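You operate a simulated robot arm through the tools that you are given. There is no shell and no other tool. Be economical: measure what you need, move in short steps, check, and stop when the job is done.

You run a simulated two-armed robot. Do the job below in one go: nothing can be reset, and whatever is moved stays where it is left.

JOB
Stand the simulator on its dock, hold it while switching it on, trim the gain to 500 kN and store.
Fine: the display must read LOAD 500 kN and STORED; leave the simulator on the dock. Set down upright: yellow simulator.

Only the result counts: the job must be done as asked and must still hold three seconds after the hand-in. Knocking over, shifting, dropping, spilling or breaking anything else fails it.

ROBOT AND FRAMES
Two 7-joint arms with two-finger parallel grippers on one trunk, on a base that drives. Base frame: it is fixed to the floor where the robot stands at the start and does not move with it; the origin is under the middle of the robot, x ahead of it, y to its left, z up; the surface under the hand at the start is at about z = 955. Readings come in mm, degrees, newtons and seconds.
The left shoulder is at the start at [50, 161, 1173], the right one opposite. With the tool pointing down near the work surface each hand reaches from about 240 to 680 mm from the robot's upright axis, wherever it stands, measured 20 degrees to its own side. Places, roughly: gain knob [500, -300, 1000]; green store button [500, -400, 1000]; simulator lever [500, 100, 1100]; top of the black dock [500, -100, 900]. Payload 3.43 kg a hand.
The tool frame of a hand sits at the grasp point between the pads (the TCP): z along the fingers, y along the line on which they close. The tips reach 30 mm beyond it. The gripper opens to 94 mm. The fingers are 28 mm wide and 10 mm thick; the gripper's body (50 by 96 mm) begins 55 mm behind the TCP.
Orientation is that of the tool frame in the base frame, as a unit quaternion [x, y, z, w]. With the fingers straight down and closing along the base's y, the tool's x points along the base's -x, its y along +y and its z along -z.

CONTROLS
- The arms move only by the tool step_arm. It takes "left_moves", "right_moves" or both (then of equal length, played together; a hand with none holds still); each is text: rows parted by semicolons, each of 6 numbers parted by spaces: the shift along the tool's x, y, z in mm, then the turn, a rotation vector about the tool's x, y, z in degrees. In form: x y z ax ay az; .... A call has 1 to 20 rows; each row is the pose to reach, as a shift and turn from the pose commanded when the call began, along the tool's axes at that moment. "left_jaw" and "right_jaw" are, for a hand that has rows, the closure in counts, from 0 (fully open) to 255 (shut), set as the call begins (left out, the last holds). Each row takes 0.2 s and may step no farther than 50 mm and 8.6 degrees from the row before; otherwise, or with a gripper value out of range, the whole call is refused. A pose out of reach is approached as far as the arm can. The call stops where the force on the tool passes 40 N (or 10 N more than at its start, if that is more) or the arm is blocked; 0.2 s more then pass. Each finger travels about 45 mm/s and halts on what it meets, pressing with about 40 N; the grip force reading is that of the motor and also rises with nothing between the fingers. The clock runs only during rows and for 0.2 s after the last one: add rows that repeat a pose to give the fingers time. It gives the time, the measured TCP pose, the force on the tool (base axes), the opening and the grip force at its end, in the units of the frame above (readings bear some noise), with the torque about the TCP (base axes, N m) and any sound that the robot's microphone picked up.
- Cameras (640 x 400 px; columns grow to the right, rows downward): "scene" is now at [133.7, -12.1, 1334.5]; the picture's right is [-0.13, -0.99, 0.00], its down [-0.18, 0.02, -0.98] and it looks along [0.98, -0.13, -0.18] (base axes); focal length 214 px, centre (320, 200). "left" rides on the left gripper at [76, -14, -102] in its tool frame; the picture's right is [0.18, 0.98, 0.00], its down [-0.75, 0.14, -0.64] and it looks along [-0.63, 0.12, 0.77] (tool axes); focal length 243 px, centre (320, 200). "right" rides on the right gripper at [76, 14, -102] in its tool frame; the picture's right is [-0.18, 0.98, 0.00], its down [-0.75, -0.14, -0.64] and it looks along [-0.63, -0.12, 0.77] (tool axes); focal length 243 px, centre (320, 200). There is no depth. A picture from a camera that has moved, and an enlarged one, comes with that camera's place and axes in the base frame and with its lens.
- capture(camera): a new picture of that camera. No time passes.
- raise_lower(by): slides the trunk up (or, below 0, down) by that many mm; the arms and the scene camera ride with it, the base frame stays. It gives what a move gives, with no picture.
- roll_base(legs): drives the robot by 1 to 6 legs, each [ahead, left, turn to the left] in mm, mm and degrees, along the robot's own axes; the way and the turn of a leg run together, so that a leg with both is an arc; at most 1500 mm and 180 degrees a leg. The arms and the cameras ride along, it lands a little off, and it stops where it bumps. It gives what a move gives.
- head_to(pan, tilt): turns the head with the scene camera to pan (to the left, within 80 degrees either way) and tilt (down, from -29 to 69), counted from straight ahead of the robot. It gives what a move gives.
- enlarge(camera, box): a new picture of the part [left, top, right, bottom] of that camera's present view, enlarged. No time passes.
- sign_off(): hands the job in; it is judged then, once.

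Go step by step. Nothing tells you exact positions but the pictures and the camera data: compare them with the known pose of the tool, close in by small moves and look again before you grip or let go. The budget is 120 turns and 88 pictures, counting those below and the enlarged ones. Unless the task says otherwise, let go and move clear before handing in, and close with one line.

The tools are called after "Call:" as name(argument=value, ...) on one line, values as JSON. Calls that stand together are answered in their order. step_arm: Moves the arms, as the interface text tells. Its arguments: {"type":"object","properties":{"left_moves":{"type":"string"},"left_jaw":{"type":"number"},"right_moves":{"type":"string"},"right_jaw":{"type":"number"}},"required":[]} The other tools are called the same way: raise_lower (by) slides the trunk up or down; roll_base (legs) drives the base; head_to (pan, tilt) turns the head that bears the scene camera; capture (camera) takes a picture; enlarge (camera, box) takes an enlarged picture of a part of a camera's view; sign_off () hands the job in.

At the start:

```text
t: 0.0
left_tcp_pos: [340.8, 68.4, 1367.0]
left_ee_rot: [-0.002, 1.0, 0.0, 0.0]
left_ft_force: [-0.6, -0.6, 0.1]
left_ft_torque: [0.0, 0.0, 0.01]
left_width: 93.9
left_gripper_force: 0.0
right_tcp_pos: [414.9, -384.8, 999.5]
right_ee_rot: [-0.001, 1.0, 0.0, 0.0]
right_ft_force: [0.6, 0.1, -0.4]
right_ft_torque: [0.0, 0.02, -0.02]
right_width: 93.9
right_gripper_force: 0.0
trunk travel left (down, up): [-200.0, 67.0]
robot x, y, heading: [1.9, 1.9, -0.2]
head pan, tilt: [-7.5, 10.3]
```

scene: 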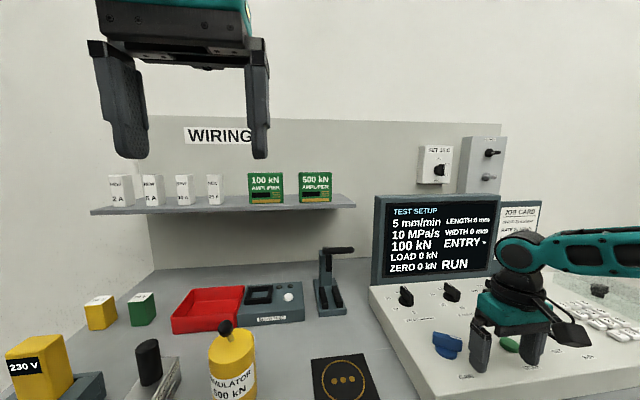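
right: 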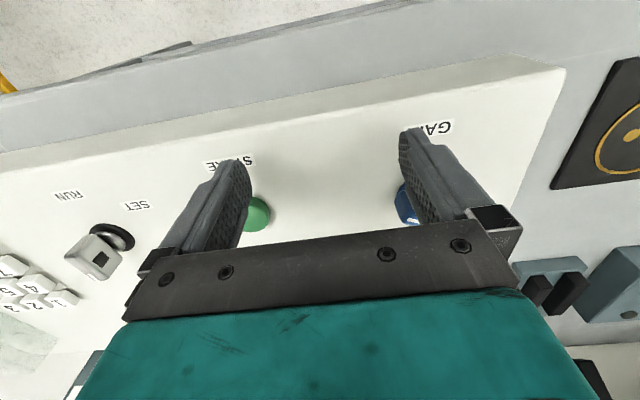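
left: 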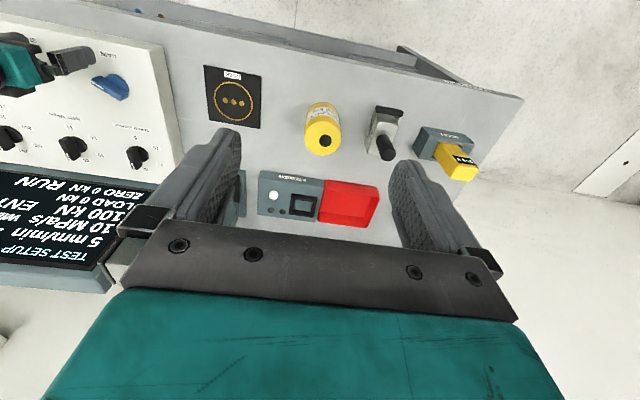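

I see the yellow simulator cylinder with a lever on top, the black dock to its right, and the console with display, gain knob and store button. I'll look closer first.

Call:
head_to(pan=-7.5, tilt=35)

Call:
enlarge(camera="scene", box=[140, 200, 400, 400])

Call:
enlarge(camera="scene", box=[360, 100, 640, 300])

```text
t: 0.9
left_tcp_pos: [339.6, 69.7, 1368.2]
left_ee_rot: [-0.001, 1.0, -0.001, 0.0]
left_ft_force: [1.0, 0.1, 0.3]
left_ft_torque: [0.0, -0.01, -0.01]
left_width: 93.9
left_gripper_force: 0.0
right_tcp_pos: [417.0, -384.5, 999.5]
right_ee_rot: [-0.001, 1.0, -0.001, 0.0]
right_ft_force: [0.5, 0.4, -0.4]
right_ft_torque: [0.0, -0.02, 0.01]
right_width: 93.8
right_gripper_force: 0.0
trunk travel left (down, up): [-200.0, 67.0]
robot x, y, heading: [-1.8, 1.1, -0.1]
head pan, tilt: [-7.5, 35.0]
```

```text
2.00 times, centred on (270, 300) of scene
camera zoom: at [128.8, -11.5, 1294.9], right [-0.13, -0.99, 0.0], down [-0.57, 0.07, -0.82], along [0.81, -0.11, -0.57], focal length 429 px, centre (420, 0)
```

zoom: 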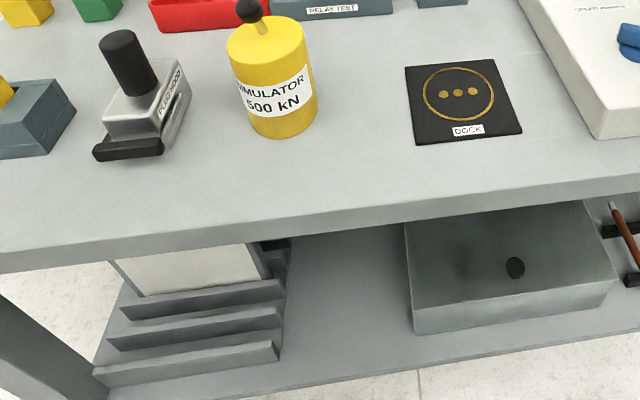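

```text
2.00 times, centred on (500, 200) of scene
camera zoom: at [128.8, -11.5, 1294.9], right [-0.13, -0.99, 0.0], down [-0.57, 0.07, -0.82], along [0.81, -0.11, -0.57], focal length 429 px, centre (-40, 200)
```

zoom: 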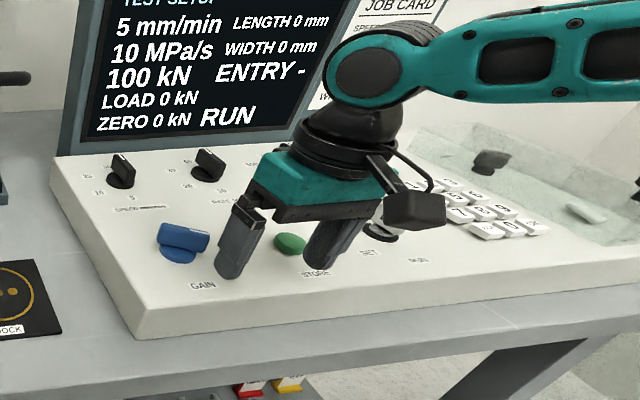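

Next I look at the whole view, the left-hand view and the job card.

Call:
capture(camera="scene")

Call:
enlarge(camera="left", box=[180, 40, 500, 240])

Call:
enlarge(camera="scene", box=[510, 40, 640, 160])

Call:
enlarge(camera="scene", box=[230, 170, 330, 270])

```text
82 pictures are left
camera scene: at [128.8, -11.5, 1294.9], right [-0.13, -0.99, 0.0], down [-0.57, 0.07, -0.82], along [0.81, -0.11, -0.57], focal length 214 px, centre (320, 200)
```

scene: 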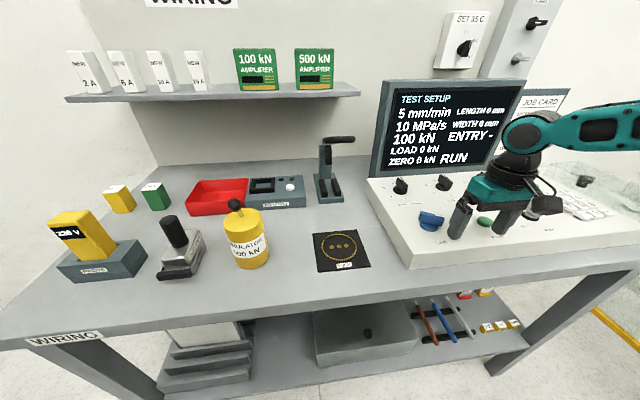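

```text
2.00 times, centred on (340, 140) of left
camera zoom: at [264.6, 54.2, 1469.6], right [-0.18, 0.98, 0.0], down [0.75, 0.14, 0.64], along [0.63, 0.12, -0.77], focal length 485 px, centre (280, 320)
```

zoom: 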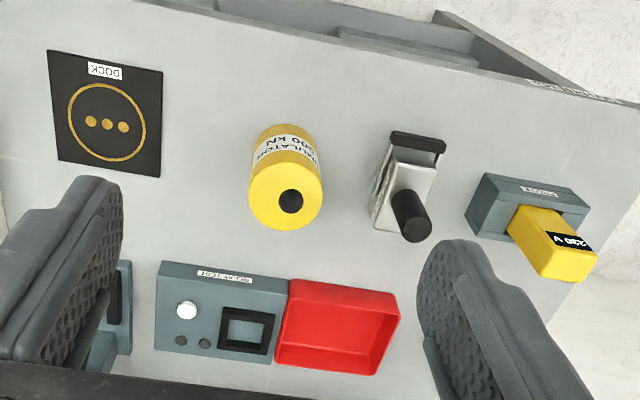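

```text
3.33 times, centred on (575, 100) of scene
camera zoom: at [128.8, -11.5, 1294.9], right [-0.13, -0.99, 0.0], down [-0.57, 0.07, -0.82], along [0.81, -0.11, -0.57], focal length 715 px, centre (-530, 533)
```

zoom: 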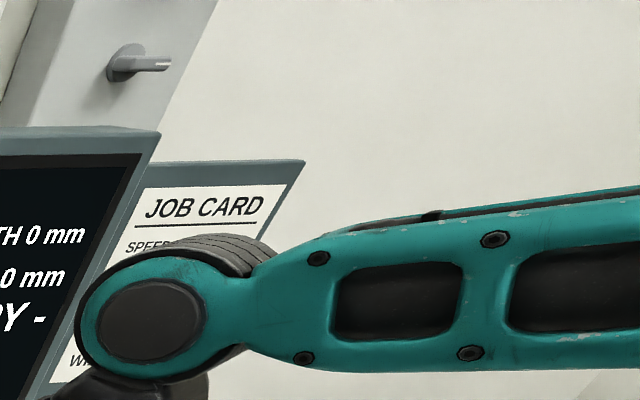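

```text
4.00 times, centred on (280, 220) of scene
camera zoom: at [128.8, -11.5, 1294.9], right [-0.13, -0.99, 0.0], down [-0.57, 0.07, -0.82], along [0.81, -0.11, -0.57], focal length 858 px, centre (480, 120)
```

zoom: 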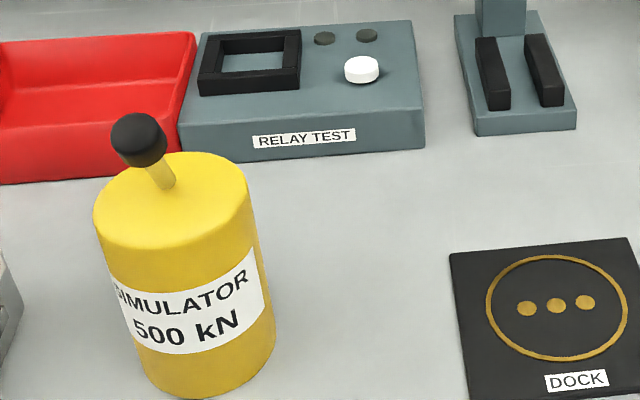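

The simulator stands at about (488, 101), top z≈1006, with its lever leaning toward the robot (ball near (456, 99, 1068)). The dock is at about (486, -109). I'll grasp the body with the left hand from the front, pitched about 25° below horizontal, so first I pitch the left hand up high.

Call:
step_arm(left_moves="-11 4 21 0 -8.125 0; -22 8 42 0 -16.25 0; -33 12 63 0 -24.375 0; -44 16 84 0 -32.5 0; -55 20 105 0 -40.625 0; -66 24 126 0 -48.75 0; -77 28 147 0 -56.875 0; -88 31 167 0 -65 0", left_jaw=0)

Call:
capture(camera="scene")

Call:
capture(camera="left")

```text
t: 2.7
left_tcp_pos: [428.0, 100.9, 1201.0]
left_ee_rot: [0.001, 0.843, -0.002, 0.538]
left_ft_force: [0.3, 0.5, -0.2]
left_ft_torque: [0.02, 0.0, -0.01]
left_width: 94.2
left_gripper_force: 0.1
right_tcp_pos: [416.6, -383.8, 1000.7]
right_ee_rot: [0.0, 1.0, -0.001, 0.0]
right_ft_force: [0.1, -0.4, 1.2]
right_ft_torque: [0.0, 0.01, 0.02]
right_width: 94.0
right_gripper_force: 0.1
trunk travel left (down, up): [-200.0, 67.0]
robot x, y, heading: [-1.4, 0.4, 0.0]
head pan, tilt: [-7.5, 35.0]
```

```text
78 pictures are left
camera scene: at [129.0, -11.3, 1294.9], right [-0.13, -0.99, 0.0], down [-0.57, 0.07, -0.82], along [0.81, -0.11, -0.57], focal length 214 px, centre (320, 200)
```

scene: 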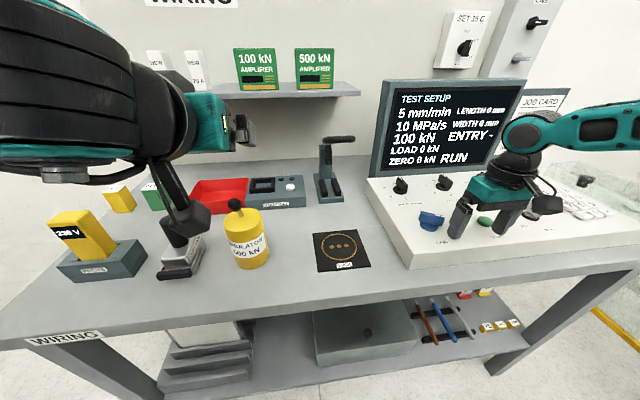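

```text
77 pictures are left
camera left: at [303.4, 85.1, 1174.3], right [-0.08, 0.98, -0.17], down [-0.27, 0.14, 0.95], along [0.96, 0.12, 0.25], focal length 243 px, centre (320, 200)
```

left: 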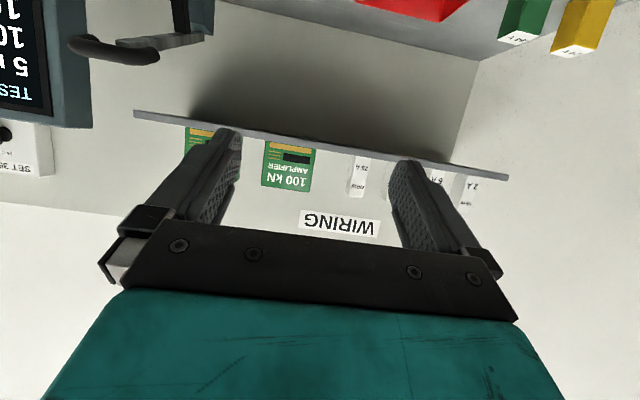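

The hand is pitched correctly. I lower it in front of the simulator.

Call:
step_arm(left_moves="38 0 18 0 0 0; 77 0 36 0 0 0; 115 0 54 0 0 0; 154 0 72 0 0 0")

Call:
capture(camera="left")

Call:
capture(camera="scene")

```text
t: 3.7
left_tcp_pos: [429.4, 100.6, 1030.6]
left_ee_rot: [-0.001, 0.843, 0.0, 0.538]
left_ft_force: [0.3, 0.6, 0.4]
left_ft_torque: [0.01, 0.02, 0.03]
left_width: 94.0
left_gripper_force: 0.1
right_tcp_pos: [416.9, -383.4, 999.9]
right_ee_rot: [0.0, 1.0, 0.0, 0.0]
right_ft_force: [-1.2, -0.4, 0.1]
right_ft_torque: [-0.02, 0.0, 0.0]
right_width: 93.9
right_gripper_force: 0.0
trunk travel left (down, up): [-200.0, 67.0]
robot x, y, heading: [-2.9, 1.5, 0.1]
head pan, tilt: [-7.5, 35.0]
```

```text
76 pictures are left
camera left: at [305.4, 85.0, 1004.0], right [-0.08, 0.98, -0.17], down [-0.26, 0.14, 0.95], along [0.96, 0.12, 0.25], focal length 243 px, centre (320, 200)
```

left: 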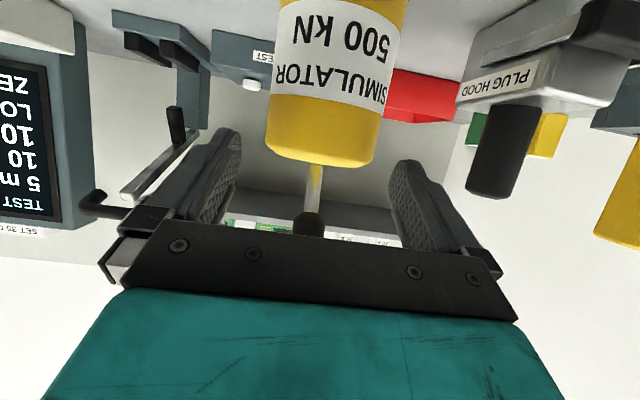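

```text
75 pictures are left
camera scene: at [129.0, -11.4, 1294.9], right [-0.13, -0.99, 0.0], down [-0.57, 0.07, -0.82], along [0.81, -0.11, -0.57], focal length 214 px, centre (320, 200)
```

scene: 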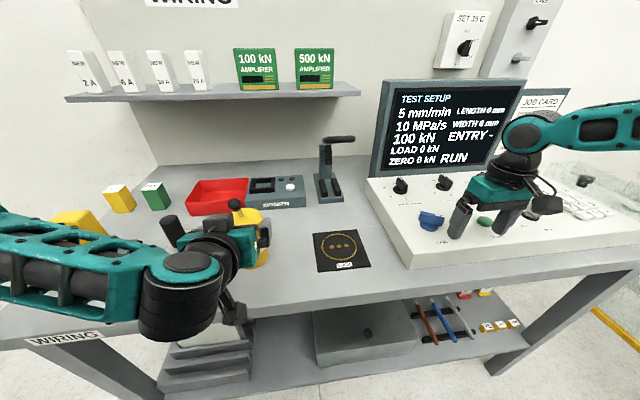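

The simulator sits between the fingers' line. I measure its width and centre more precisely.

Call:
enlarge(camera="left", box=[220, 0, 440, 180])

```text
2.22 times, centred on (330, 90) of left
camera zoom: at [305.4, 85.0, 1004.0], right [-0.08, 0.98, -0.17], down [-0.26, 0.14, 0.95], along [0.96, 0.12, 0.25], focal length 539 px, centre (298, 444)
```

zoom: 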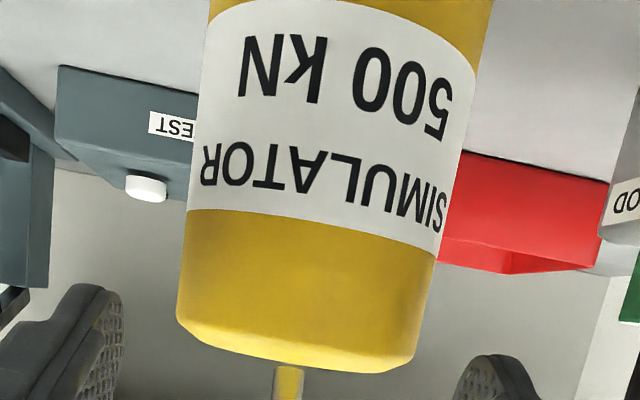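

Its radius is about 39 mm, centred at (488, 101), which leaves about 8 mm clearance on each side. I go down, then forward to the grasp pose.

Call:
step_arm(left_moves="28 0 13 0 0 0; 56 0 26 0 0 0; 45 0.2 49 0 0 0; 35 0.4 72 0 0 0; 35 0.4 72 0 0 0")

Call:
capture(camera="left")

Call:
enlarge(camera="scene", box=[140, 160, 340, 330])

```text
t: 4.9
left_tcp_pos: [479.1, 99.1, 967.9]
left_ee_rot: [-0.001, 0.844, 0.0, 0.537]
left_ft_force: [1.1, 0.5, -0.7]
left_ft_torque: [0.0, 0.0, -0.02]
left_width: 94.1
left_gripper_force: 0.1
right_tcp_pos: [417.2, -384.0, 999.3]
right_ee_rot: [0.0, 1.0, 0.0, 0.0]
right_ft_force: [-1.3, -0.4, 0.1]
right_ft_torque: [0.03, 0.0, 0.02]
right_width: 94.0
right_gripper_force: 0.1
trunk travel left (down, up): [-200.0, 67.0]
robot x, y, heading: [1.1, 1.6, -0.0]
head pan, tilt: [-7.5, 35.0]
```

```text
73 pictures are left
camera left: at [354.8, 85.4, 942.4], right [-0.08, 0.98, -0.17], down [-0.26, 0.14, 0.95], along [0.96, 0.12, 0.25], focal length 243 px, centre (320, 200)
```

left: 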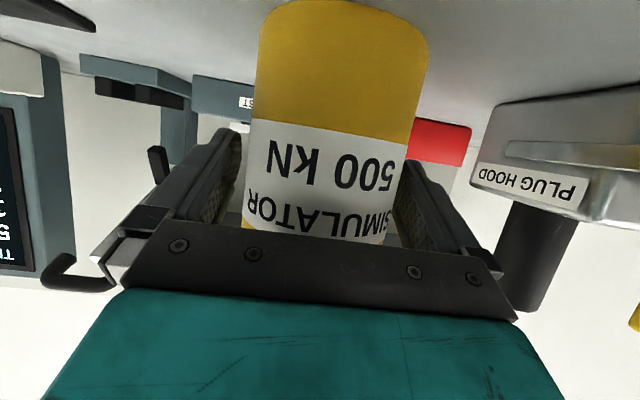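

```text
2.35 times, centred on (240, 245) of scene
camera zoom: at [128.7, -11.5, 1294.9], right [-0.13, -0.99, 0.0], down [-0.57, 0.07, -0.82], along [0.81, -0.11, -0.57], focal length 505 px, centre (508, 94)
```

zoom: 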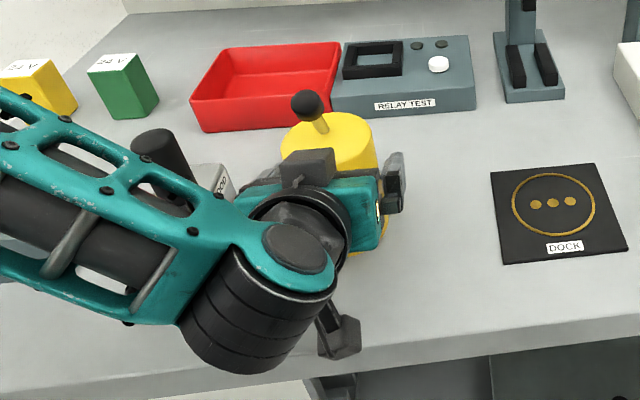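

The body is between the pads. I close the left gripper.

Call:
step_arm(left_moves="0 0 0 0 0 0; 0 0 0 0 0 0; 0 0 0 0 0 0; 0 0 0 0 0 0; 0 0 0 0 0 0", left_jaw=255)

```text
t: 6.1
left_tcp_pos: [479.9, 100.2, 968.0]
left_ee_rot: [-0.001, 0.844, 0.0, 0.537]
left_ft_force: [2.2, 0.6, 0.6]
left_ft_torque: [-0.02, -0.04, 0.01]
left_width: 79.2
left_gripper_force: 40.7
right_tcp_pos: [416.9, -384.4, 999.4]
right_ee_rot: [0.0, 1.0, 0.0, 0.0]
right_ft_force: [-0.1, 0.2, -0.4]
right_ft_torque: [0.02, -0.02, 0.04]
right_width: 94.0
right_gripper_force: 0.0
trunk travel left (down, up): [-200.0, 67.0]
robot x, y, heading: [1.3, -2.0, -0.0]
head pan, tilt: [-7.5, 35.0]
```

Gripped at 79 mm. I lift it slowly by 40 mm.

Call:
step_arm(left_moves="-9 0 -4.2 0 0 0; -18 0 -8.5 0 0 0; -27 0 -12.7 0 0 0; -36.2 0 -16.9 0 0 0; -36.2 0 -16.9 0 0 0")

Call:
capture(camera="left")

Call:
capture(camera="scene")

```text
t: 7.3
left_tcp_pos: [479.8, 100.0, 1007.6]
left_ee_rot: [-0.001, 0.844, 0.0, 0.537]
left_ft_force: [-0.9, 0.0, -4.8]
left_ft_torque: [0.03, -0.01, -0.01]
left_width: 79.4
left_gripper_force: 39.9
right_tcp_pos: [418.2, -385.5, 999.4]
right_ee_rot: [-0.001, 1.0, 0.0, 0.001]
right_ft_force: [0.4, -0.2, -0.1]
right_ft_torque: [0.02, 0.0, 0.01]
right_width: 94.1
right_gripper_force: 0.0
trunk travel left (down, up): [-200.0, 67.0]
robot x, y, heading: [-0.6, 3.5, 0.1]
head pan, tilt: [-7.5, 35.0]
```

```text
71 pictures are left
camera left: at [355.0, 85.4, 982.1], right [-0.08, 0.98, -0.17], down [-0.26, 0.14, 0.95], along [0.96, 0.12, 0.25], focal length 243 px, centre (320, 200)
```

left: 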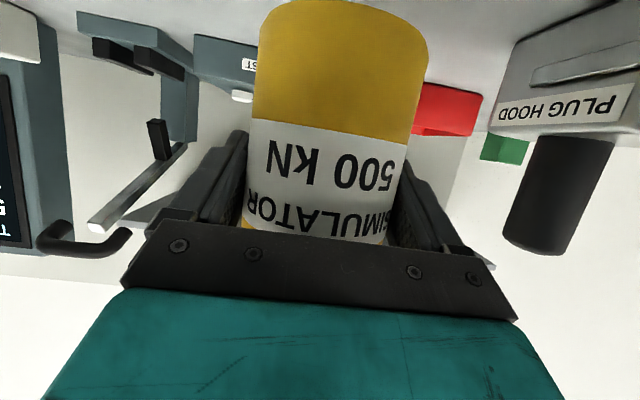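

```text
70 pictures are left
camera scene: at [129.2, -11.4, 1294.8], right [-0.13, -0.99, 0.0], down [-0.57, 0.07, -0.82], along [0.81, -0.11, -0.57], focal length 214 px, centre (320, 200)
```

scene: 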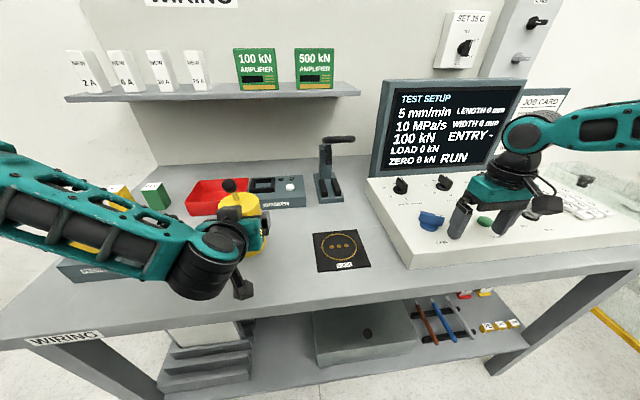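

Lifted cleanly and upright. I carry it across to above the dock (target axis about (483, -107)).

Call:
step_arm(left_moves="0 -26 0 0 0 0; 0 -52 0 0 0 0; 0 -78 0 0 0 0; 0 -104 0 0 0 0; 0 -130 0 0 0 0; 0 -156 0 0 0 0; 0 -182 0 0 0 0; 2 -207 -4.5 0 0 0; 2 -207 -4.5 0 0 0")

Call:
capture(camera="scene")

Call:
capture(camera="left")

```text
t: 9.3
left_tcp_pos: [474.6, -106.5, 1007.7]
left_ee_rot: [0.0, 0.843, -0.001, 0.537]
left_ft_force: [-0.4, -0.4, -4.2]
left_ft_torque: [-0.01, 0.0, 0.0]
left_width: 79.2
left_gripper_force: 40.1
right_tcp_pos: [417.2, -385.0, 1000.4]
right_ee_rot: [0.0, 1.0, 0.0, 0.0]
right_ft_force: [0.4, -1.1, -0.6]
right_ft_torque: [-0.03, 0.0, 0.01]
right_width: 94.1
right_gripper_force: 0.1
trunk travel left (down, up): [-200.0, 67.0]
robot x, y, heading: [-1.9, -0.9, 0.1]
head pan, tilt: [-7.5, 35.0]
```

```text
69 pictures are left
camera scene: at [129.2, -11.3, 1294.8], right [-0.13, -0.99, 0.0], down [-0.57, 0.07, -0.82], along [0.81, -0.11, -0.57], focal length 214 px, centre (320, 200)
```

scene: 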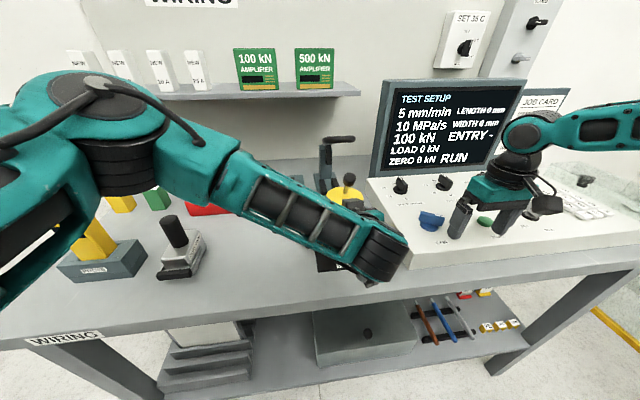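

```text
68 pictures are left
camera left: at [350.0, -122.0, 982.2], right [-0.08, 0.98, -0.17], down [-0.26, 0.14, 0.95], along [0.96, 0.12, 0.25], focal length 243 px, centre (320, 200)
```

left: 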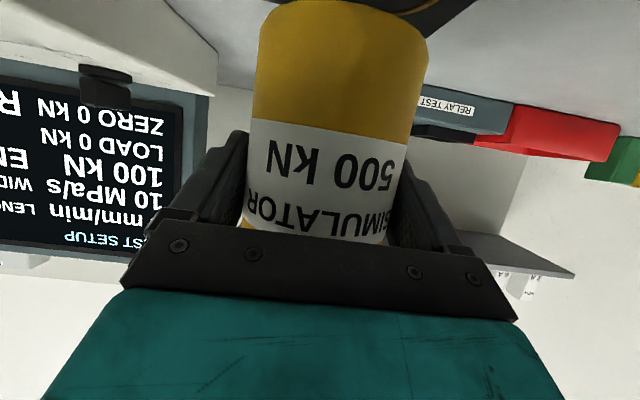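

I check the dock's edge beneath against the simulator's bottom.

Call:
enlarge(camera="left", box=[230, 0, 490, 60])

Call:
enlarge(camera="scene", box=[290, 150, 430, 290])

```text
2.46 times, centred on (360, 30) of left
camera zoom: at [350.0, -122.0, 982.2], right [-0.08, 0.98, -0.17], down [-0.26, 0.14, 0.95], along [0.96, 0.12, 0.25], focal length 597 px, centre (222, 618)
```

zoom: 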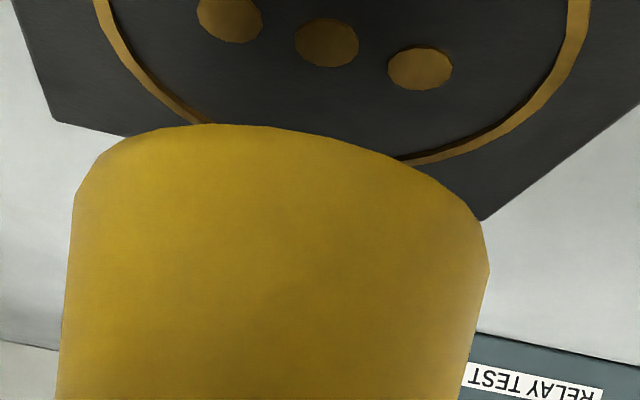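

```text
2.86 times, centred on (360, 220) of scene
camera zoom: at [129.2, -11.3, 1294.8], right [-0.13, -0.99, 0.0], down [-0.57, 0.07, -0.82], along [0.81, -0.11, -0.57], focal length 613 px, centre (206, 143)
```

zoom: 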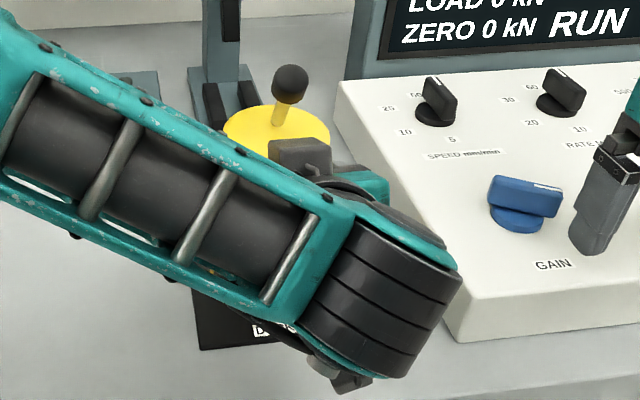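

The dock centre triangulates to about (482, -106, 906), right under the simulator's axis. I lower it gently.

Call:
step_arm(left_moves="9 0 4.2 0 0 0; 18 0 8.5 0 0 0; 23 0.5 10.8 0 0 0; 23 0.5 10.8 0 0 0")

Call:
capture(camera="left")

```text
t: 10.3
left_tcp_pos: [474.0, -108.2, 983.1]
left_ee_rot: [-0.001, 0.843, -0.001, 0.537]
left_ft_force: [0.0, 0.8, -4.8]
left_ft_torque: [0.0, 0.0, -0.01]
left_width: 79.0
left_gripper_force: 39.8
right_tcp_pos: [417.1, -384.7, 1000.1]
right_ee_rot: [0.0, 1.0, 0.0, 0.001]
right_ft_force: [-0.6, -0.6, 1.3]
right_ft_torque: [0.01, 0.0, -0.02]
right_width: 94.0
right_gripper_force: 0.1
trunk travel left (down, up): [-200.0, 67.0]
robot x, y, heading: [2.0, -1.8, 0.0]
head pan, tilt: [-7.5, 35.0]
```

```text
65 pictures are left
camera left: at [349.9, -121.7, 956.8], right [-0.08, 0.98, -0.17], down [-0.26, 0.14, 0.95], along [0.96, 0.12, 0.25], focal length 243 px, centre (320, 200)
```

left: 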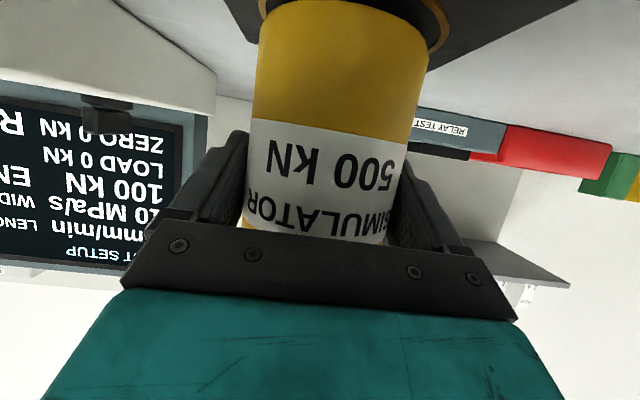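

Well centred on the ring. Continuing down in small steps until contact.

Call:
step_arm(left_moves="2.7 0 1.3 0 0 0; 5.4 0 2.5 0 0 0; 6.5 0 3 0 0 0; 6.5 0 3 0 0 0")

Call:
enlarge(camera="left", box=[220, 0, 480, 100])

```text
t: 11.3
left_tcp_pos: [475.4, -106.3, 975.3]
left_ee_rot: [-0.001, 0.844, 0.0, 0.537]
left_ft_force: [0.4, 0.2, -5.2]
left_ft_torque: [0.01, 0.0, 0.02]
left_width: 79.1
left_gripper_force: 40.0
right_tcp_pos: [417.2, -385.8, 999.0]
right_ee_rot: [-0.001, 1.0, 0.0, 0.001]
right_ft_force: [-0.1, 0.6, -0.3]
right_ft_torque: [-0.01, 0.01, -0.06]
right_width: 94.0
right_gripper_force: 0.0
trunk travel left (down, up): [-200.0, 67.0]
robot x, y, heading: [-0.7, 3.9, -0.1]
head pan, tilt: [-7.5, 35.0]
```

```text
2.46 times, centred on (350, 50) of left
camera zoom: at [350.0, -121.6, 949.7], right [-0.08, 0.98, -0.17], down [-0.26, 0.14, 0.95], along [0.96, 0.12, 0.25], focal length 597 px, centre (246, 569)
```

zoom: 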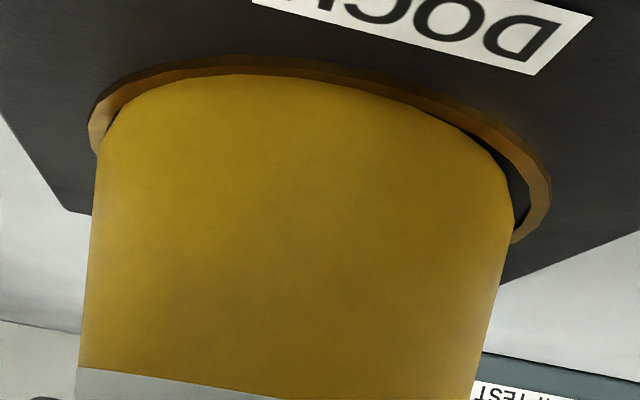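

The simulator is about 2 mm right of the ring's centre. I shift it left 2 mm and lower on to contact.

Call:
step_arm(left_moves="0 2 0 0 0 0; 1.4 2 0.6 0 0 0; 2.7 2 1.3 0 0 0; 2.7 2 1.3 0 0 0")

Call:
enlarge(camera="left", box=[220, 0, 480, 100])

```text
t: 12.3
left_tcp_pos: [473.7, -104.5, 974.7]
left_ee_rot: [-0.002, 0.842, 0.0, 0.539]
left_ft_force: [-0.9, 1.2, 9.5]
left_ft_torque: [0.17, 0.52, -0.02]
left_width: 79.3
left_gripper_force: 39.5
right_tcp_pos: [416.0, -384.1, 1001.0]
right_ee_rot: [0.0, 1.0, 0.0, 0.0]
right_ft_force: [0.4, 0.3, -0.7]
right_ft_torque: [0.0, 0.02, 0.03]
right_width: 94.0
right_gripper_force: 0.1
trunk travel left (down, up): [-200.0, 67.0]
robot x, y, heading: [-3.0, -0.9, 0.1]
head pan, tilt: [-7.5, 35.0]
```

```text
2.46 times, centred on (350, 50) of left
camera zoom: at [350.2, -119.6, 948.1], right [-0.08, 0.98, -0.17], down [-0.27, 0.14, 0.95], along [0.96, 0.12, 0.25], focal length 597 px, centre (246, 569)
```

zoom: 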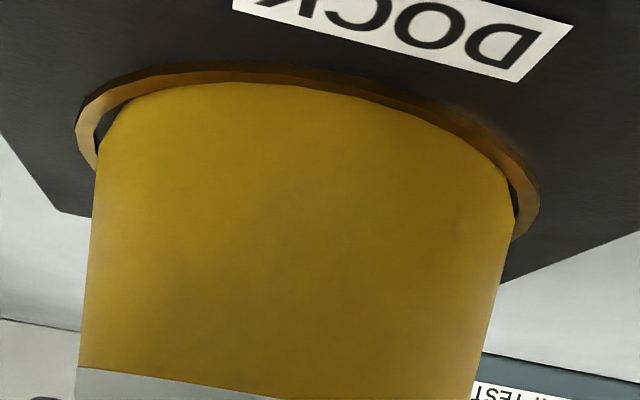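

Contact with the dock, centred in the ring. I briefly release so it settles flat, then look.

Call:
step_arm(left_moves="0 0 0 0 0 0; 0 0 0 0 0 0", left_jaw=0)

Call:
capture(camera="left")

Call:
capture(camera="scene")

```text
t: 12.9
left_tcp_pos: [474.3, -105.1, 972.6]
left_ee_rot: [0.0, 0.844, -0.001, 0.537]
left_ft_force: [-0.2, 0.0, 0.0]
left_ft_torque: [0.0, -0.02, -0.06]
left_width: 93.9
left_gripper_force: 0.2
right_tcp_pos: [416.9, -383.6, 999.6]
right_ee_rot: [0.0, 1.0, -0.001, 0.0]
right_ft_force: [-0.4, -0.2, -0.5]
right_ft_torque: [-0.01, 0.01, 0.0]
right_width: 94.1
right_gripper_force: 0.1
trunk travel left (down, up): [-200.0, 67.0]
robot x, y, heading: [0.2, 1.3, -0.0]
head pan, tilt: [-7.5, 35.0]
```

```text
62 pictures are left
camera left: at [349.9, -119.6, 946.5], right [-0.08, 0.98, -0.17], down [-0.26, 0.14, 0.95], along [0.96, 0.12, 0.25], focal length 243 px, centre (320, 200)
```

left: 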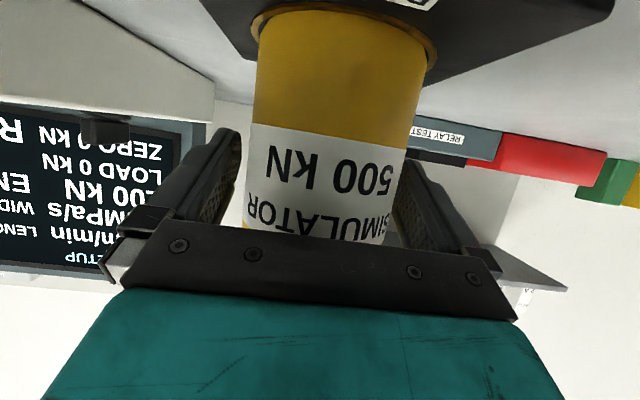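

```text
61 pictures are left
camera scene: at [128.9, -11.5, 1294.8], right [-0.13, -0.99, 0.0], down [-0.57, 0.07, -0.82], along [0.81, -0.11, -0.57], focal length 214 px, centre (320, 200)
```

scene: 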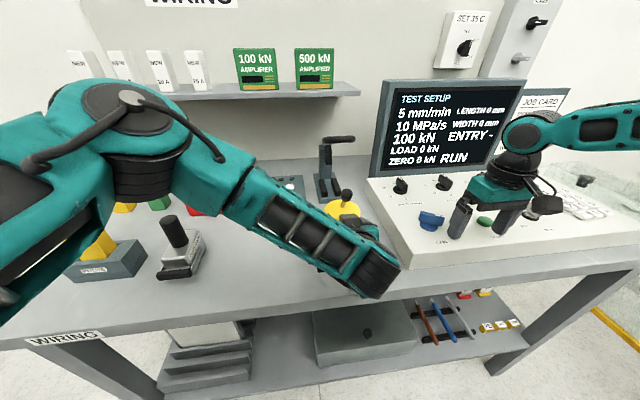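

It stands flat and centred on the dock. I regrip with the left hand while raising the right hand and closing its fingers.

Call:
step_arm(left_moves="0 0 0 0 0 0; 0 0 0 0 0 0; 0 0 0 0 0 0; 0 0 0 0 0 0; 0 0 0 0 0 0; 0 0 0 0 0 0", right_moves="0 0 -40 0 0 0; 0 0 -80 0 0 0; 0 0 -120 0 0 0; 0 0 -160 0 0 0; 0 0 -180 0 0 0; 0 0 -180 0 0 0", left_jaw=255, right_jaw=255)

Call:
step_arm(right_moves="2 30 0 0 0 0; 4 60 0 0 0 0; 6 90 0 0 0 0; 8 120 0 0 0 0; 10 150 0 0 0 0; 12 180 0 0 0 0; 12 200 0 0 0 0")

Call:
capture(camera="scene")

Call:
capture(camera="right")

```text
t: 14.3
left_tcp_pos: [474.6, -105.5, 972.7]
left_ee_rot: [-0.001, 0.843, 0.0, 0.537]
left_ft_force: [-0.7, 0.2, -1.0]
left_ft_torque: [0.08, 0.05, 0.04]
left_width: 79.2
left_gripper_force: 39.7
right_tcp_pos: [415.9, -383.9, 1181.6]
right_ee_rot: [0.0, 1.0, 0.0, 0.0]
right_ft_force: [0.6, 1.1, -0.1]
right_ft_torque: [0.01, 0.02, -0.02]
right_width: 0.0
right_gripper_force: 25.9
trunk travel left (down, up): [-200.0, 67.0]
robot x, y, heading: [0.9, -1.6, -0.1]
head pan, tilt: [-7.5, 35.0]
```

```text
t: 15.9
left_tcp_pos: [474.8, -104.5, 973.2]
left_ee_rot: [0.0, 0.843, 0.0, 0.538]
left_ft_force: [1.0, 1.1, -0.8]
left_ft_torque: [0.08, 0.03, -0.04]
left_width: 79.2
left_gripper_force: 39.3
right_tcp_pos: [404.5, -183.4, 1178.1]
right_ee_rot: [0.0, 1.0, 0.0, -0.001]
right_ft_force: [-0.3, 0.0, 0.2]
right_ft_torque: [0.0, -0.02, 0.02]
right_width: 0.0
right_gripper_force: 33.2
trunk travel left (down, up): [-200.0, 67.0]
robot x, y, heading: [-3.1, 0.5, -0.0]
head pan, tilt: [-7.5, 35.0]
```

```text
60 pictures are left
camera scene: at [129.1, -11.5, 1294.8], right [-0.13, -0.99, 0.0], down [-0.57, 0.07, -0.82], along [0.81, -0.11, -0.57], focal length 214 px, centre (320, 200)
```

scene: 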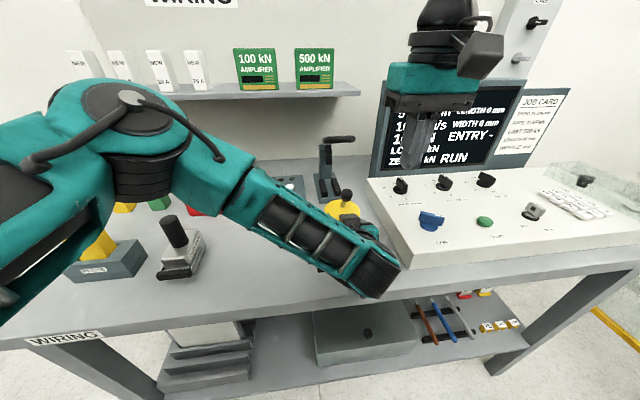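

```text
59 pictures are left
camera right: at [328.4, -170.3, 1280.1], right [0.18, 0.98, 0.0], down [0.75, -0.14, 0.64], along [0.63, -0.12, -0.77], focal length 243 px, centre (320, 200)
```

right: 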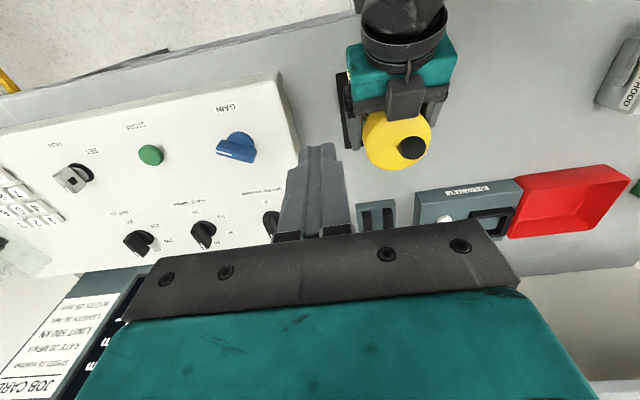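

The lever ball is at about (447, -105, 1080). I bring the right closed fingertips behind it, robot side.

Call:
step_arm(right_moves="0 26 0 0 0 0; 0 52 0 0 0 0; 0 78 0 0 0 0; 0 78 20 0 0 0; 0 78 40 0 0 0; 0 78 58 0 0 0; 0 78 58 0 0 0")

Call:
capture(camera="right")

Call:
enlarge(camera="scene", box=[270, 100, 450, 300])

```text
t: 17.5
left_tcp_pos: [474.2, -105.0, 973.6]
left_ee_rot: [0.0, 0.844, -0.001, 0.537]
left_ft_force: [-0.9, 0.2, 0.0]
left_ft_torque: [0.02, 0.0, 0.06]
left_width: 79.2
left_gripper_force: 40.0
right_tcp_pos: [404.5, -105.3, 1120.5]
right_ee_rot: [0.0, 1.0, 0.0, 0.0]
right_ft_force: [0.3, 0.1, -0.1]
right_ft_torque: [0.03, 0.0, -0.02]
right_width: 0.1
right_gripper_force: 33.3
right hand out of reach, approached as far as the arm can: row 3, 4
trunk travel left (down, up): [-200.0, 67.0]
robot x, y, heading: [0.8, 3.9, 0.1]
head pan, tilt: [-7.5, 35.0]
```

```text
58 pictures are left
camera right: at [328.4, -92.4, 1223.1], right [0.18, 0.98, 0.0], down [0.75, -0.14, 0.64], along [0.63, -0.12, -0.77], focal length 243 px, centre (320, 200)
```

right: 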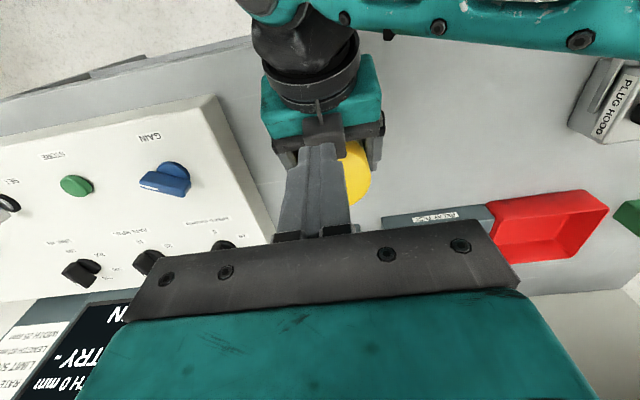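

```text
2.00 times, centred on (360, 200) of scene
camera zoom: at [129.0, -11.6, 1294.8], right [-0.13, -0.99, 0.0], down [-0.57, 0.07, -0.82], along [0.81, -0.11, -0.57], focal length 429 px, centre (240, 200)
```

zoom: 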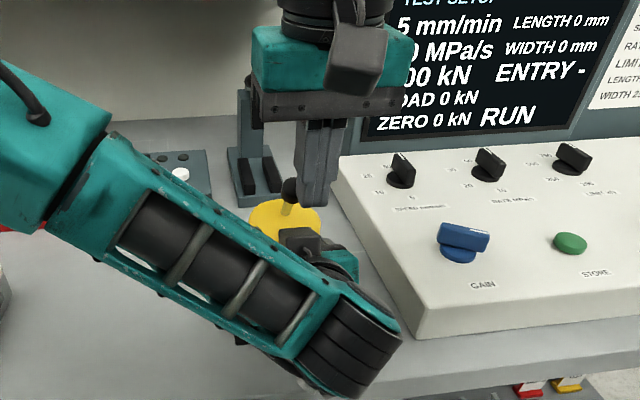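

Aligned with the lever. I go down to ball height and push forward stepwise.

Call:
step_arm(right_moves="0 2 10 0 0 0; 0 2 20 0 0 0; -10 2 20 0 0 0; -20 2 20 0 0 0; -28 2 20 0 0 0; -36 2 20 0 0 0; -44 2 20 0 0 0; -52 2 20 0 0 0")

Call:
enlarge(camera="scene", box=[270, 70, 530, 270])

```text
t: 19.3
left_tcp_pos: [475.2, -104.6, 974.2]
left_ee_rot: [-0.001, 0.843, 0.0, 0.537]
left_ft_force: [0.9, 1.1, -0.1]
left_ft_torque: [-0.11, 0.16, 0.02]
left_width: 79.1
left_gripper_force: 39.9
right_tcp_pos: [444.1, -122.6, 1101.2]
right_ee_rot: [0.0, 1.0, 0.0, 0.001]
right_ft_force: [-1.3, -2.1, 0.9]
right_ft_torque: [-0.03, 0.03, 0.03]
right_width: 0.0
right_gripper_force: 33.0
right hand out of reach, approached as far as the arm can: row 4, 5, 6, 7, 8
trunk travel left (down, up): [-200.0, 67.0]
robot x, y, heading: [-2.0, 0.3, 0.1]
head pan, tilt: [-7.5, 35.0]
```

```text
2.00 times, centred on (400, 170) of scene
camera zoom: at [129.0, -11.6, 1294.8], right [-0.13, -0.99, 0.0], down [-0.57, 0.07, -0.82], along [0.81, -0.11, -0.57], focal length 429 px, centre (160, 260)
```

zoom: 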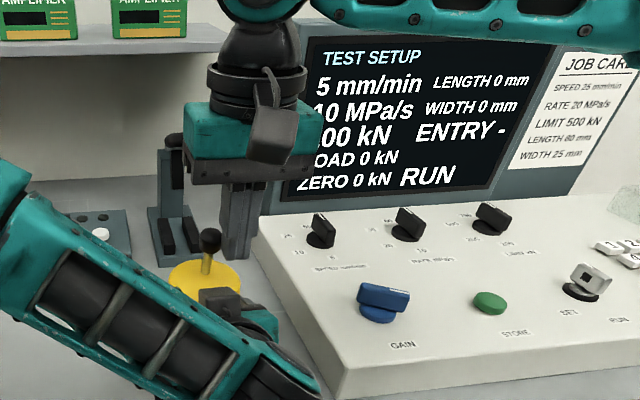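

The right hand ran out of sideways reach and slipped past the lever; nothing was disturbed. I back off and tilt the right hand so its fingers point inward.

Call:
step_arm(right_moves="0 -30 0 0 0 0; 20 -38 -15 -8 0 0; 44 -38 -29 -16 0 0; 44 -38 -29 -24 0 0; 44 -38 -29 -32 0 0; 44 -38 -29 -40 0 0; 44 -38 -29 -40 0 0")

Call:
capture(camera="scene")

```text
t: 20.9
left_tcp_pos: [474.7, -104.4, 973.2]
left_ee_rot: [-0.001, 0.844, 0.0, 0.537]
left_ft_force: [0.1, 0.8, 0.6]
left_ft_torque: [0.0, -0.04, 0.0]
left_width: 78.9
left_gripper_force: 40.5
right_tcp_pos: [399.8, -158.5, 1129.3]
right_ee_rot: [0.0, 0.939, 0.343, 0.0]
right_ft_force: [0.5, -1.2, -0.6]
right_ft_torque: [-0.02, 0.0, 0.01]
right_width: 0.2
right_gripper_force: 32.5
trunk travel left (down, up): [-200.0, 67.0]
robot x, y, heading: [0.1, -0.6, 0.1]
head pan, tilt: [-7.5, 35.0]
```

```text
55 pictures are left
camera scene: at [129.0, -11.5, 1294.9], right [-0.13, -0.99, 0.0], down [-0.57, 0.07, -0.82], along [0.81, -0.11, -0.57], focal length 214 px, centre (320, 200)
```

scene: 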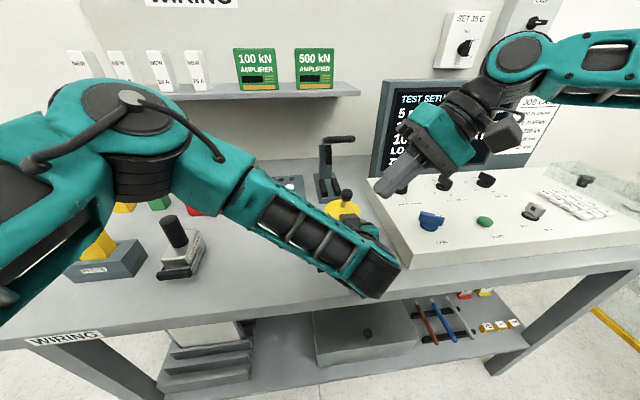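

The tilt worked. I bring the fingers in behind the lever ball.

Call:
step_arm(right_moves="0 5 21 0 0 0; 0 9 42 0 0 0; -4 13.6 62.3 0 0 0; -4 13.6 62.3 0 0 0")

Call:
enlarge(camera="scene", box=[270, 100, 450, 300])

Call:
capture(camera="right")

```text
t: 21.9
left_tcp_pos: [474.0, -104.5, 972.2]
left_ee_rot: [0.0, 0.844, -0.001, 0.537]
left_ft_force: [-0.4, -0.6, -0.4]
left_ft_torque: [0.04, -0.04, 0.03]
left_width: 79.3
left_gripper_force: 40.5
right_tcp_pos: [403.6, -111.0, 1090.6]
right_ee_rot: [0.0, 0.94, 0.342, 0.0]
right_ft_force: [0.2, 0.0, 0.3]
right_ft_torque: [0.0, -0.01, 0.0]
right_width: 0.2
right_gripper_force: 33.1
trunk travel left (down, up): [-200.0, 67.0]
robot x, y, heading: [0.9, -1.1, 0.0]
head pan, tilt: [-7.5, 35.0]
```

```text
2.00 times, centred on (360, 200) of scene
camera zoom: at [129.0, -11.5, 1294.9], right [-0.13, -0.99, 0.0], down [-0.57, 0.07, -0.82], along [0.81, -0.11, -0.57], focal length 429 px, centre (240, 200)
```

zoom: 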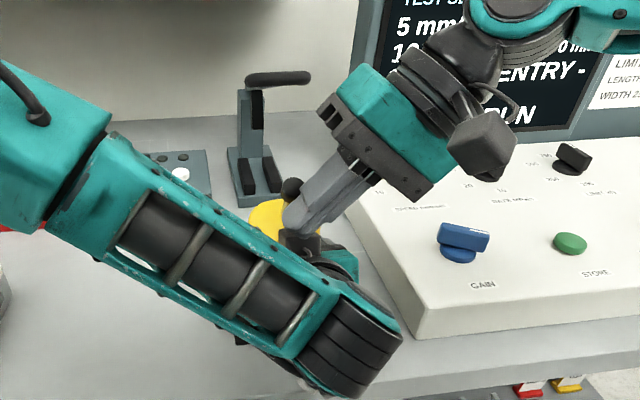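

```text
53 pictures are left
camera right: at [326.7, -164.9, 1176.8], right [0.18, 0.75, 0.63], down [0.75, -0.52, 0.4], along [0.63, 0.4, -0.66], focal length 243 px, centre (320, 200)
```

right: 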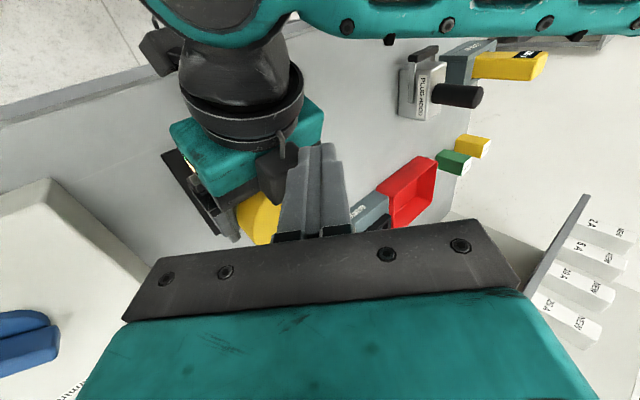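

The fingertips are just in front of the ball. I push it away from the robot.

Call:
step_arm(right_moves="-10 2 2 0 0 0; -20 4 3 0 0 0; -28 4 3 0 0 0; -36 4 3 0 0 0; -44 4 3 0 0 0; -52 4 3 0 0 0; -60 4 3 0 0 0")

Call:
enlarge(camera="scene", box=[270, 70, 530, 270])

```text
t: 23.5
left_tcp_pos: [474.8, -105.0, 972.5]
left_ee_rot: [-0.001, 0.843, 0.0, 0.537]
left_ft_force: [-0.3, 0.5, -0.6]
left_ft_torque: [0.03, -0.03, 0.02]
left_width: 78.9
left_gripper_force: 39.8
right_tcp_pos: [464.6, -104.7, 1091.0]
right_ee_rot: [0.0, 0.94, 0.342, 0.0]
right_ft_force: [-0.2, -0.5, 0.0]
right_ft_torque: [0.03, 0.01, -0.02]
right_width: 0.0
right_gripper_force: 33.3
trunk travel left (down, up): [-200.0, 67.0]
robot x, y, heading: [-0.7, 0.2, 0.0]
head pan, tilt: [-7.5, 35.0]
```

```text
2.00 times, centred on (400, 170) of scene
camera zoom: at [129.0, -11.5, 1294.8], right [-0.13, -0.99, 0.0], down [-0.57, 0.07, -0.82], along [0.81, -0.11, -0.57], focal length 429 px, centre (160, 260)
```

zoom: 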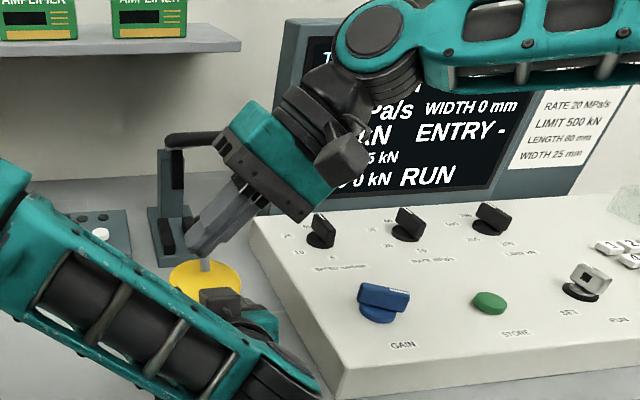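

The display's load has changed, so the switch is on. I retract the right hand backwards and look.

Call:
step_arm(right_moves="8 0 -20 0 0 0; 8 0 -50 0 0 0; 8 0 -80 0 0 0; 8 0 -110 0 0 0; 8 0 -140 0 0 0")

Call:
enlarge(camera="scene", box=[270, 70, 530, 270])

```text
t: 24.7
left_tcp_pos: [474.0, -105.8, 971.9]
left_ee_rot: [0.0, 0.844, -0.001, 0.536]
left_ft_force: [-0.5, -1.3, -0.2]
left_ft_torque: [-0.01, -0.02, 0.0]
left_width: 79.2
left_gripper_force: 40.2
right_tcp_pos: [454.5, -196.3, 1197.6]
right_ee_rot: [0.0, 0.94, 0.342, 0.0]
right_ft_force: [0.2, 0.4, -0.4]
right_ft_torque: [0.04, -0.05, 0.0]
right_width: 0.3
right_gripper_force: 32.9
trunk travel left (down, up): [-200.0, 67.0]
robot x, y, heading: [0.6, -5.3, -0.3]
head pan, tilt: [-7.5, 35.0]
```

```text
2.00 times, centred on (400, 170) of scene
camera zoom: at [128.8, -11.6, 1294.9], right [-0.13, -0.99, 0.0], down [-0.57, 0.07, -0.82], along [0.81, -0.11, -0.57], focal length 429 px, centre (160, 260)
```

zoom: 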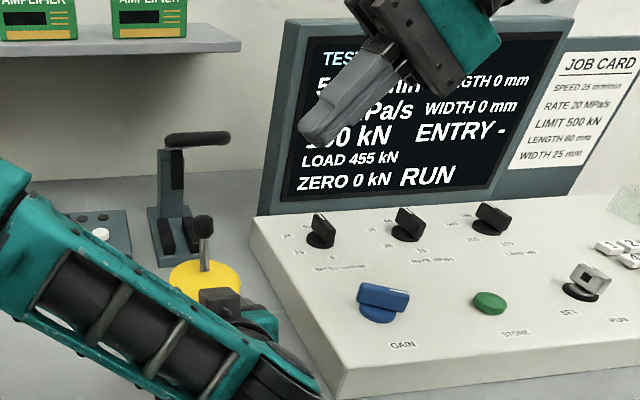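

LOAD now reads 455 kN. I release the simulator with the left hand and withdraw straight back.

Call:
step_arm(left_moves="0 0 0 0 0 0; 0 0 0 0 0 0; 0 0 0 0 0 0", left_jaw=0)

Call:
step_arm(left_moves="4.2 0 -9 0 0 0; 8.5 0 -18 0 0 0; 17 0 -36 0 0 0; 25.4 0 -54.4 0 0 0")

Call:
capture(camera="left")

Call:
capture(camera="scene")

```text
t: 25.5
left_tcp_pos: [474.7, -104.1, 972.6]
left_ee_rot: [0.0, 0.844, -0.001, 0.537]
left_ft_force: [0.5, 0.2, -0.5]
left_ft_torque: [-0.01, -0.03, -0.01]
left_width: 94.0
left_gripper_force: 0.0
right_tcp_pos: [455.1, -194.9, 1198.1]
right_ee_rot: [0.0, 0.94, 0.342, 0.001]
right_ft_force: [-0.6, 0.4, 0.4]
right_ft_torque: [0.0, 0.02, 0.01]
right_width: 0.0
right_gripper_force: 33.7
trunk travel left (down, up): [-200.0, 67.0]
robot x, y, heading: [0.9, -1.6, 0.1]
head pan, tilt: [-7.5, 35.0]
```

```text
t: 26.5
left_tcp_pos: [413.8, -104.7, 972.7]
left_ee_rot: [0.0, 0.843, -0.001, 0.537]
left_ft_force: [0.3, 0.3, -0.4]
left_ft_torque: [0.01, 0.0, 0.02]
left_width: 94.0
left_gripper_force: 0.1
right_tcp_pos: [454.1, -195.5, 1197.7]
right_ee_rot: [0.0, 0.94, 0.341, 0.0]
right_ft_force: [0.2, 0.3, -0.2]
right_ft_torque: [0.0, 0.02, -0.01]
right_width: 0.0
right_gripper_force: 33.5
trunk travel left (down, up): [-200.0, 67.0]
robot x, y, heading: [2.7, 0.2, -0.3]
head pan, tilt: [-7.5, 35.0]
```

```text
50 pictures are left
camera left: at [289.2, -119.6, 946.5], right [-0.08, 0.98, -0.17], down [-0.26, 0.14, 0.95], along [0.96, 0.12, 0.25], focal length 243 px, centre (320, 200)
```

left: 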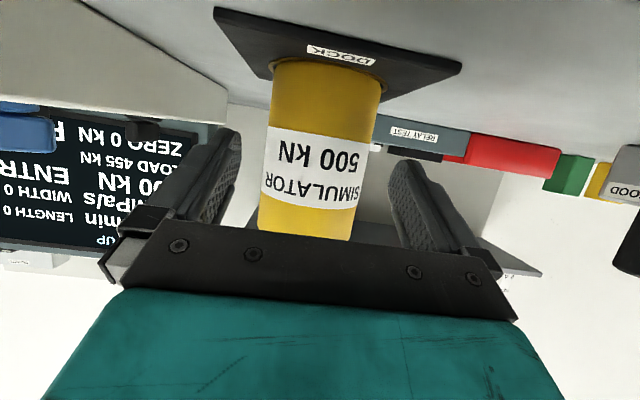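

```text
49 pictures are left
camera scene: at [128.6, -11.6, 1294.9], right [-0.13, -0.99, 0.0], down [-0.57, 0.07, -0.82], along [0.81, -0.11, -0.57], focal length 214 px, centre (320, 200)
```

scene: 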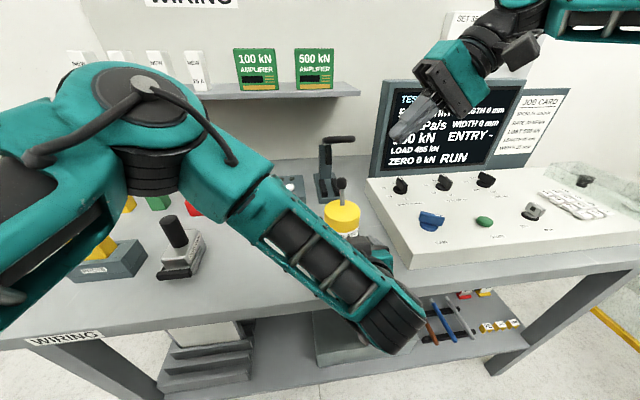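

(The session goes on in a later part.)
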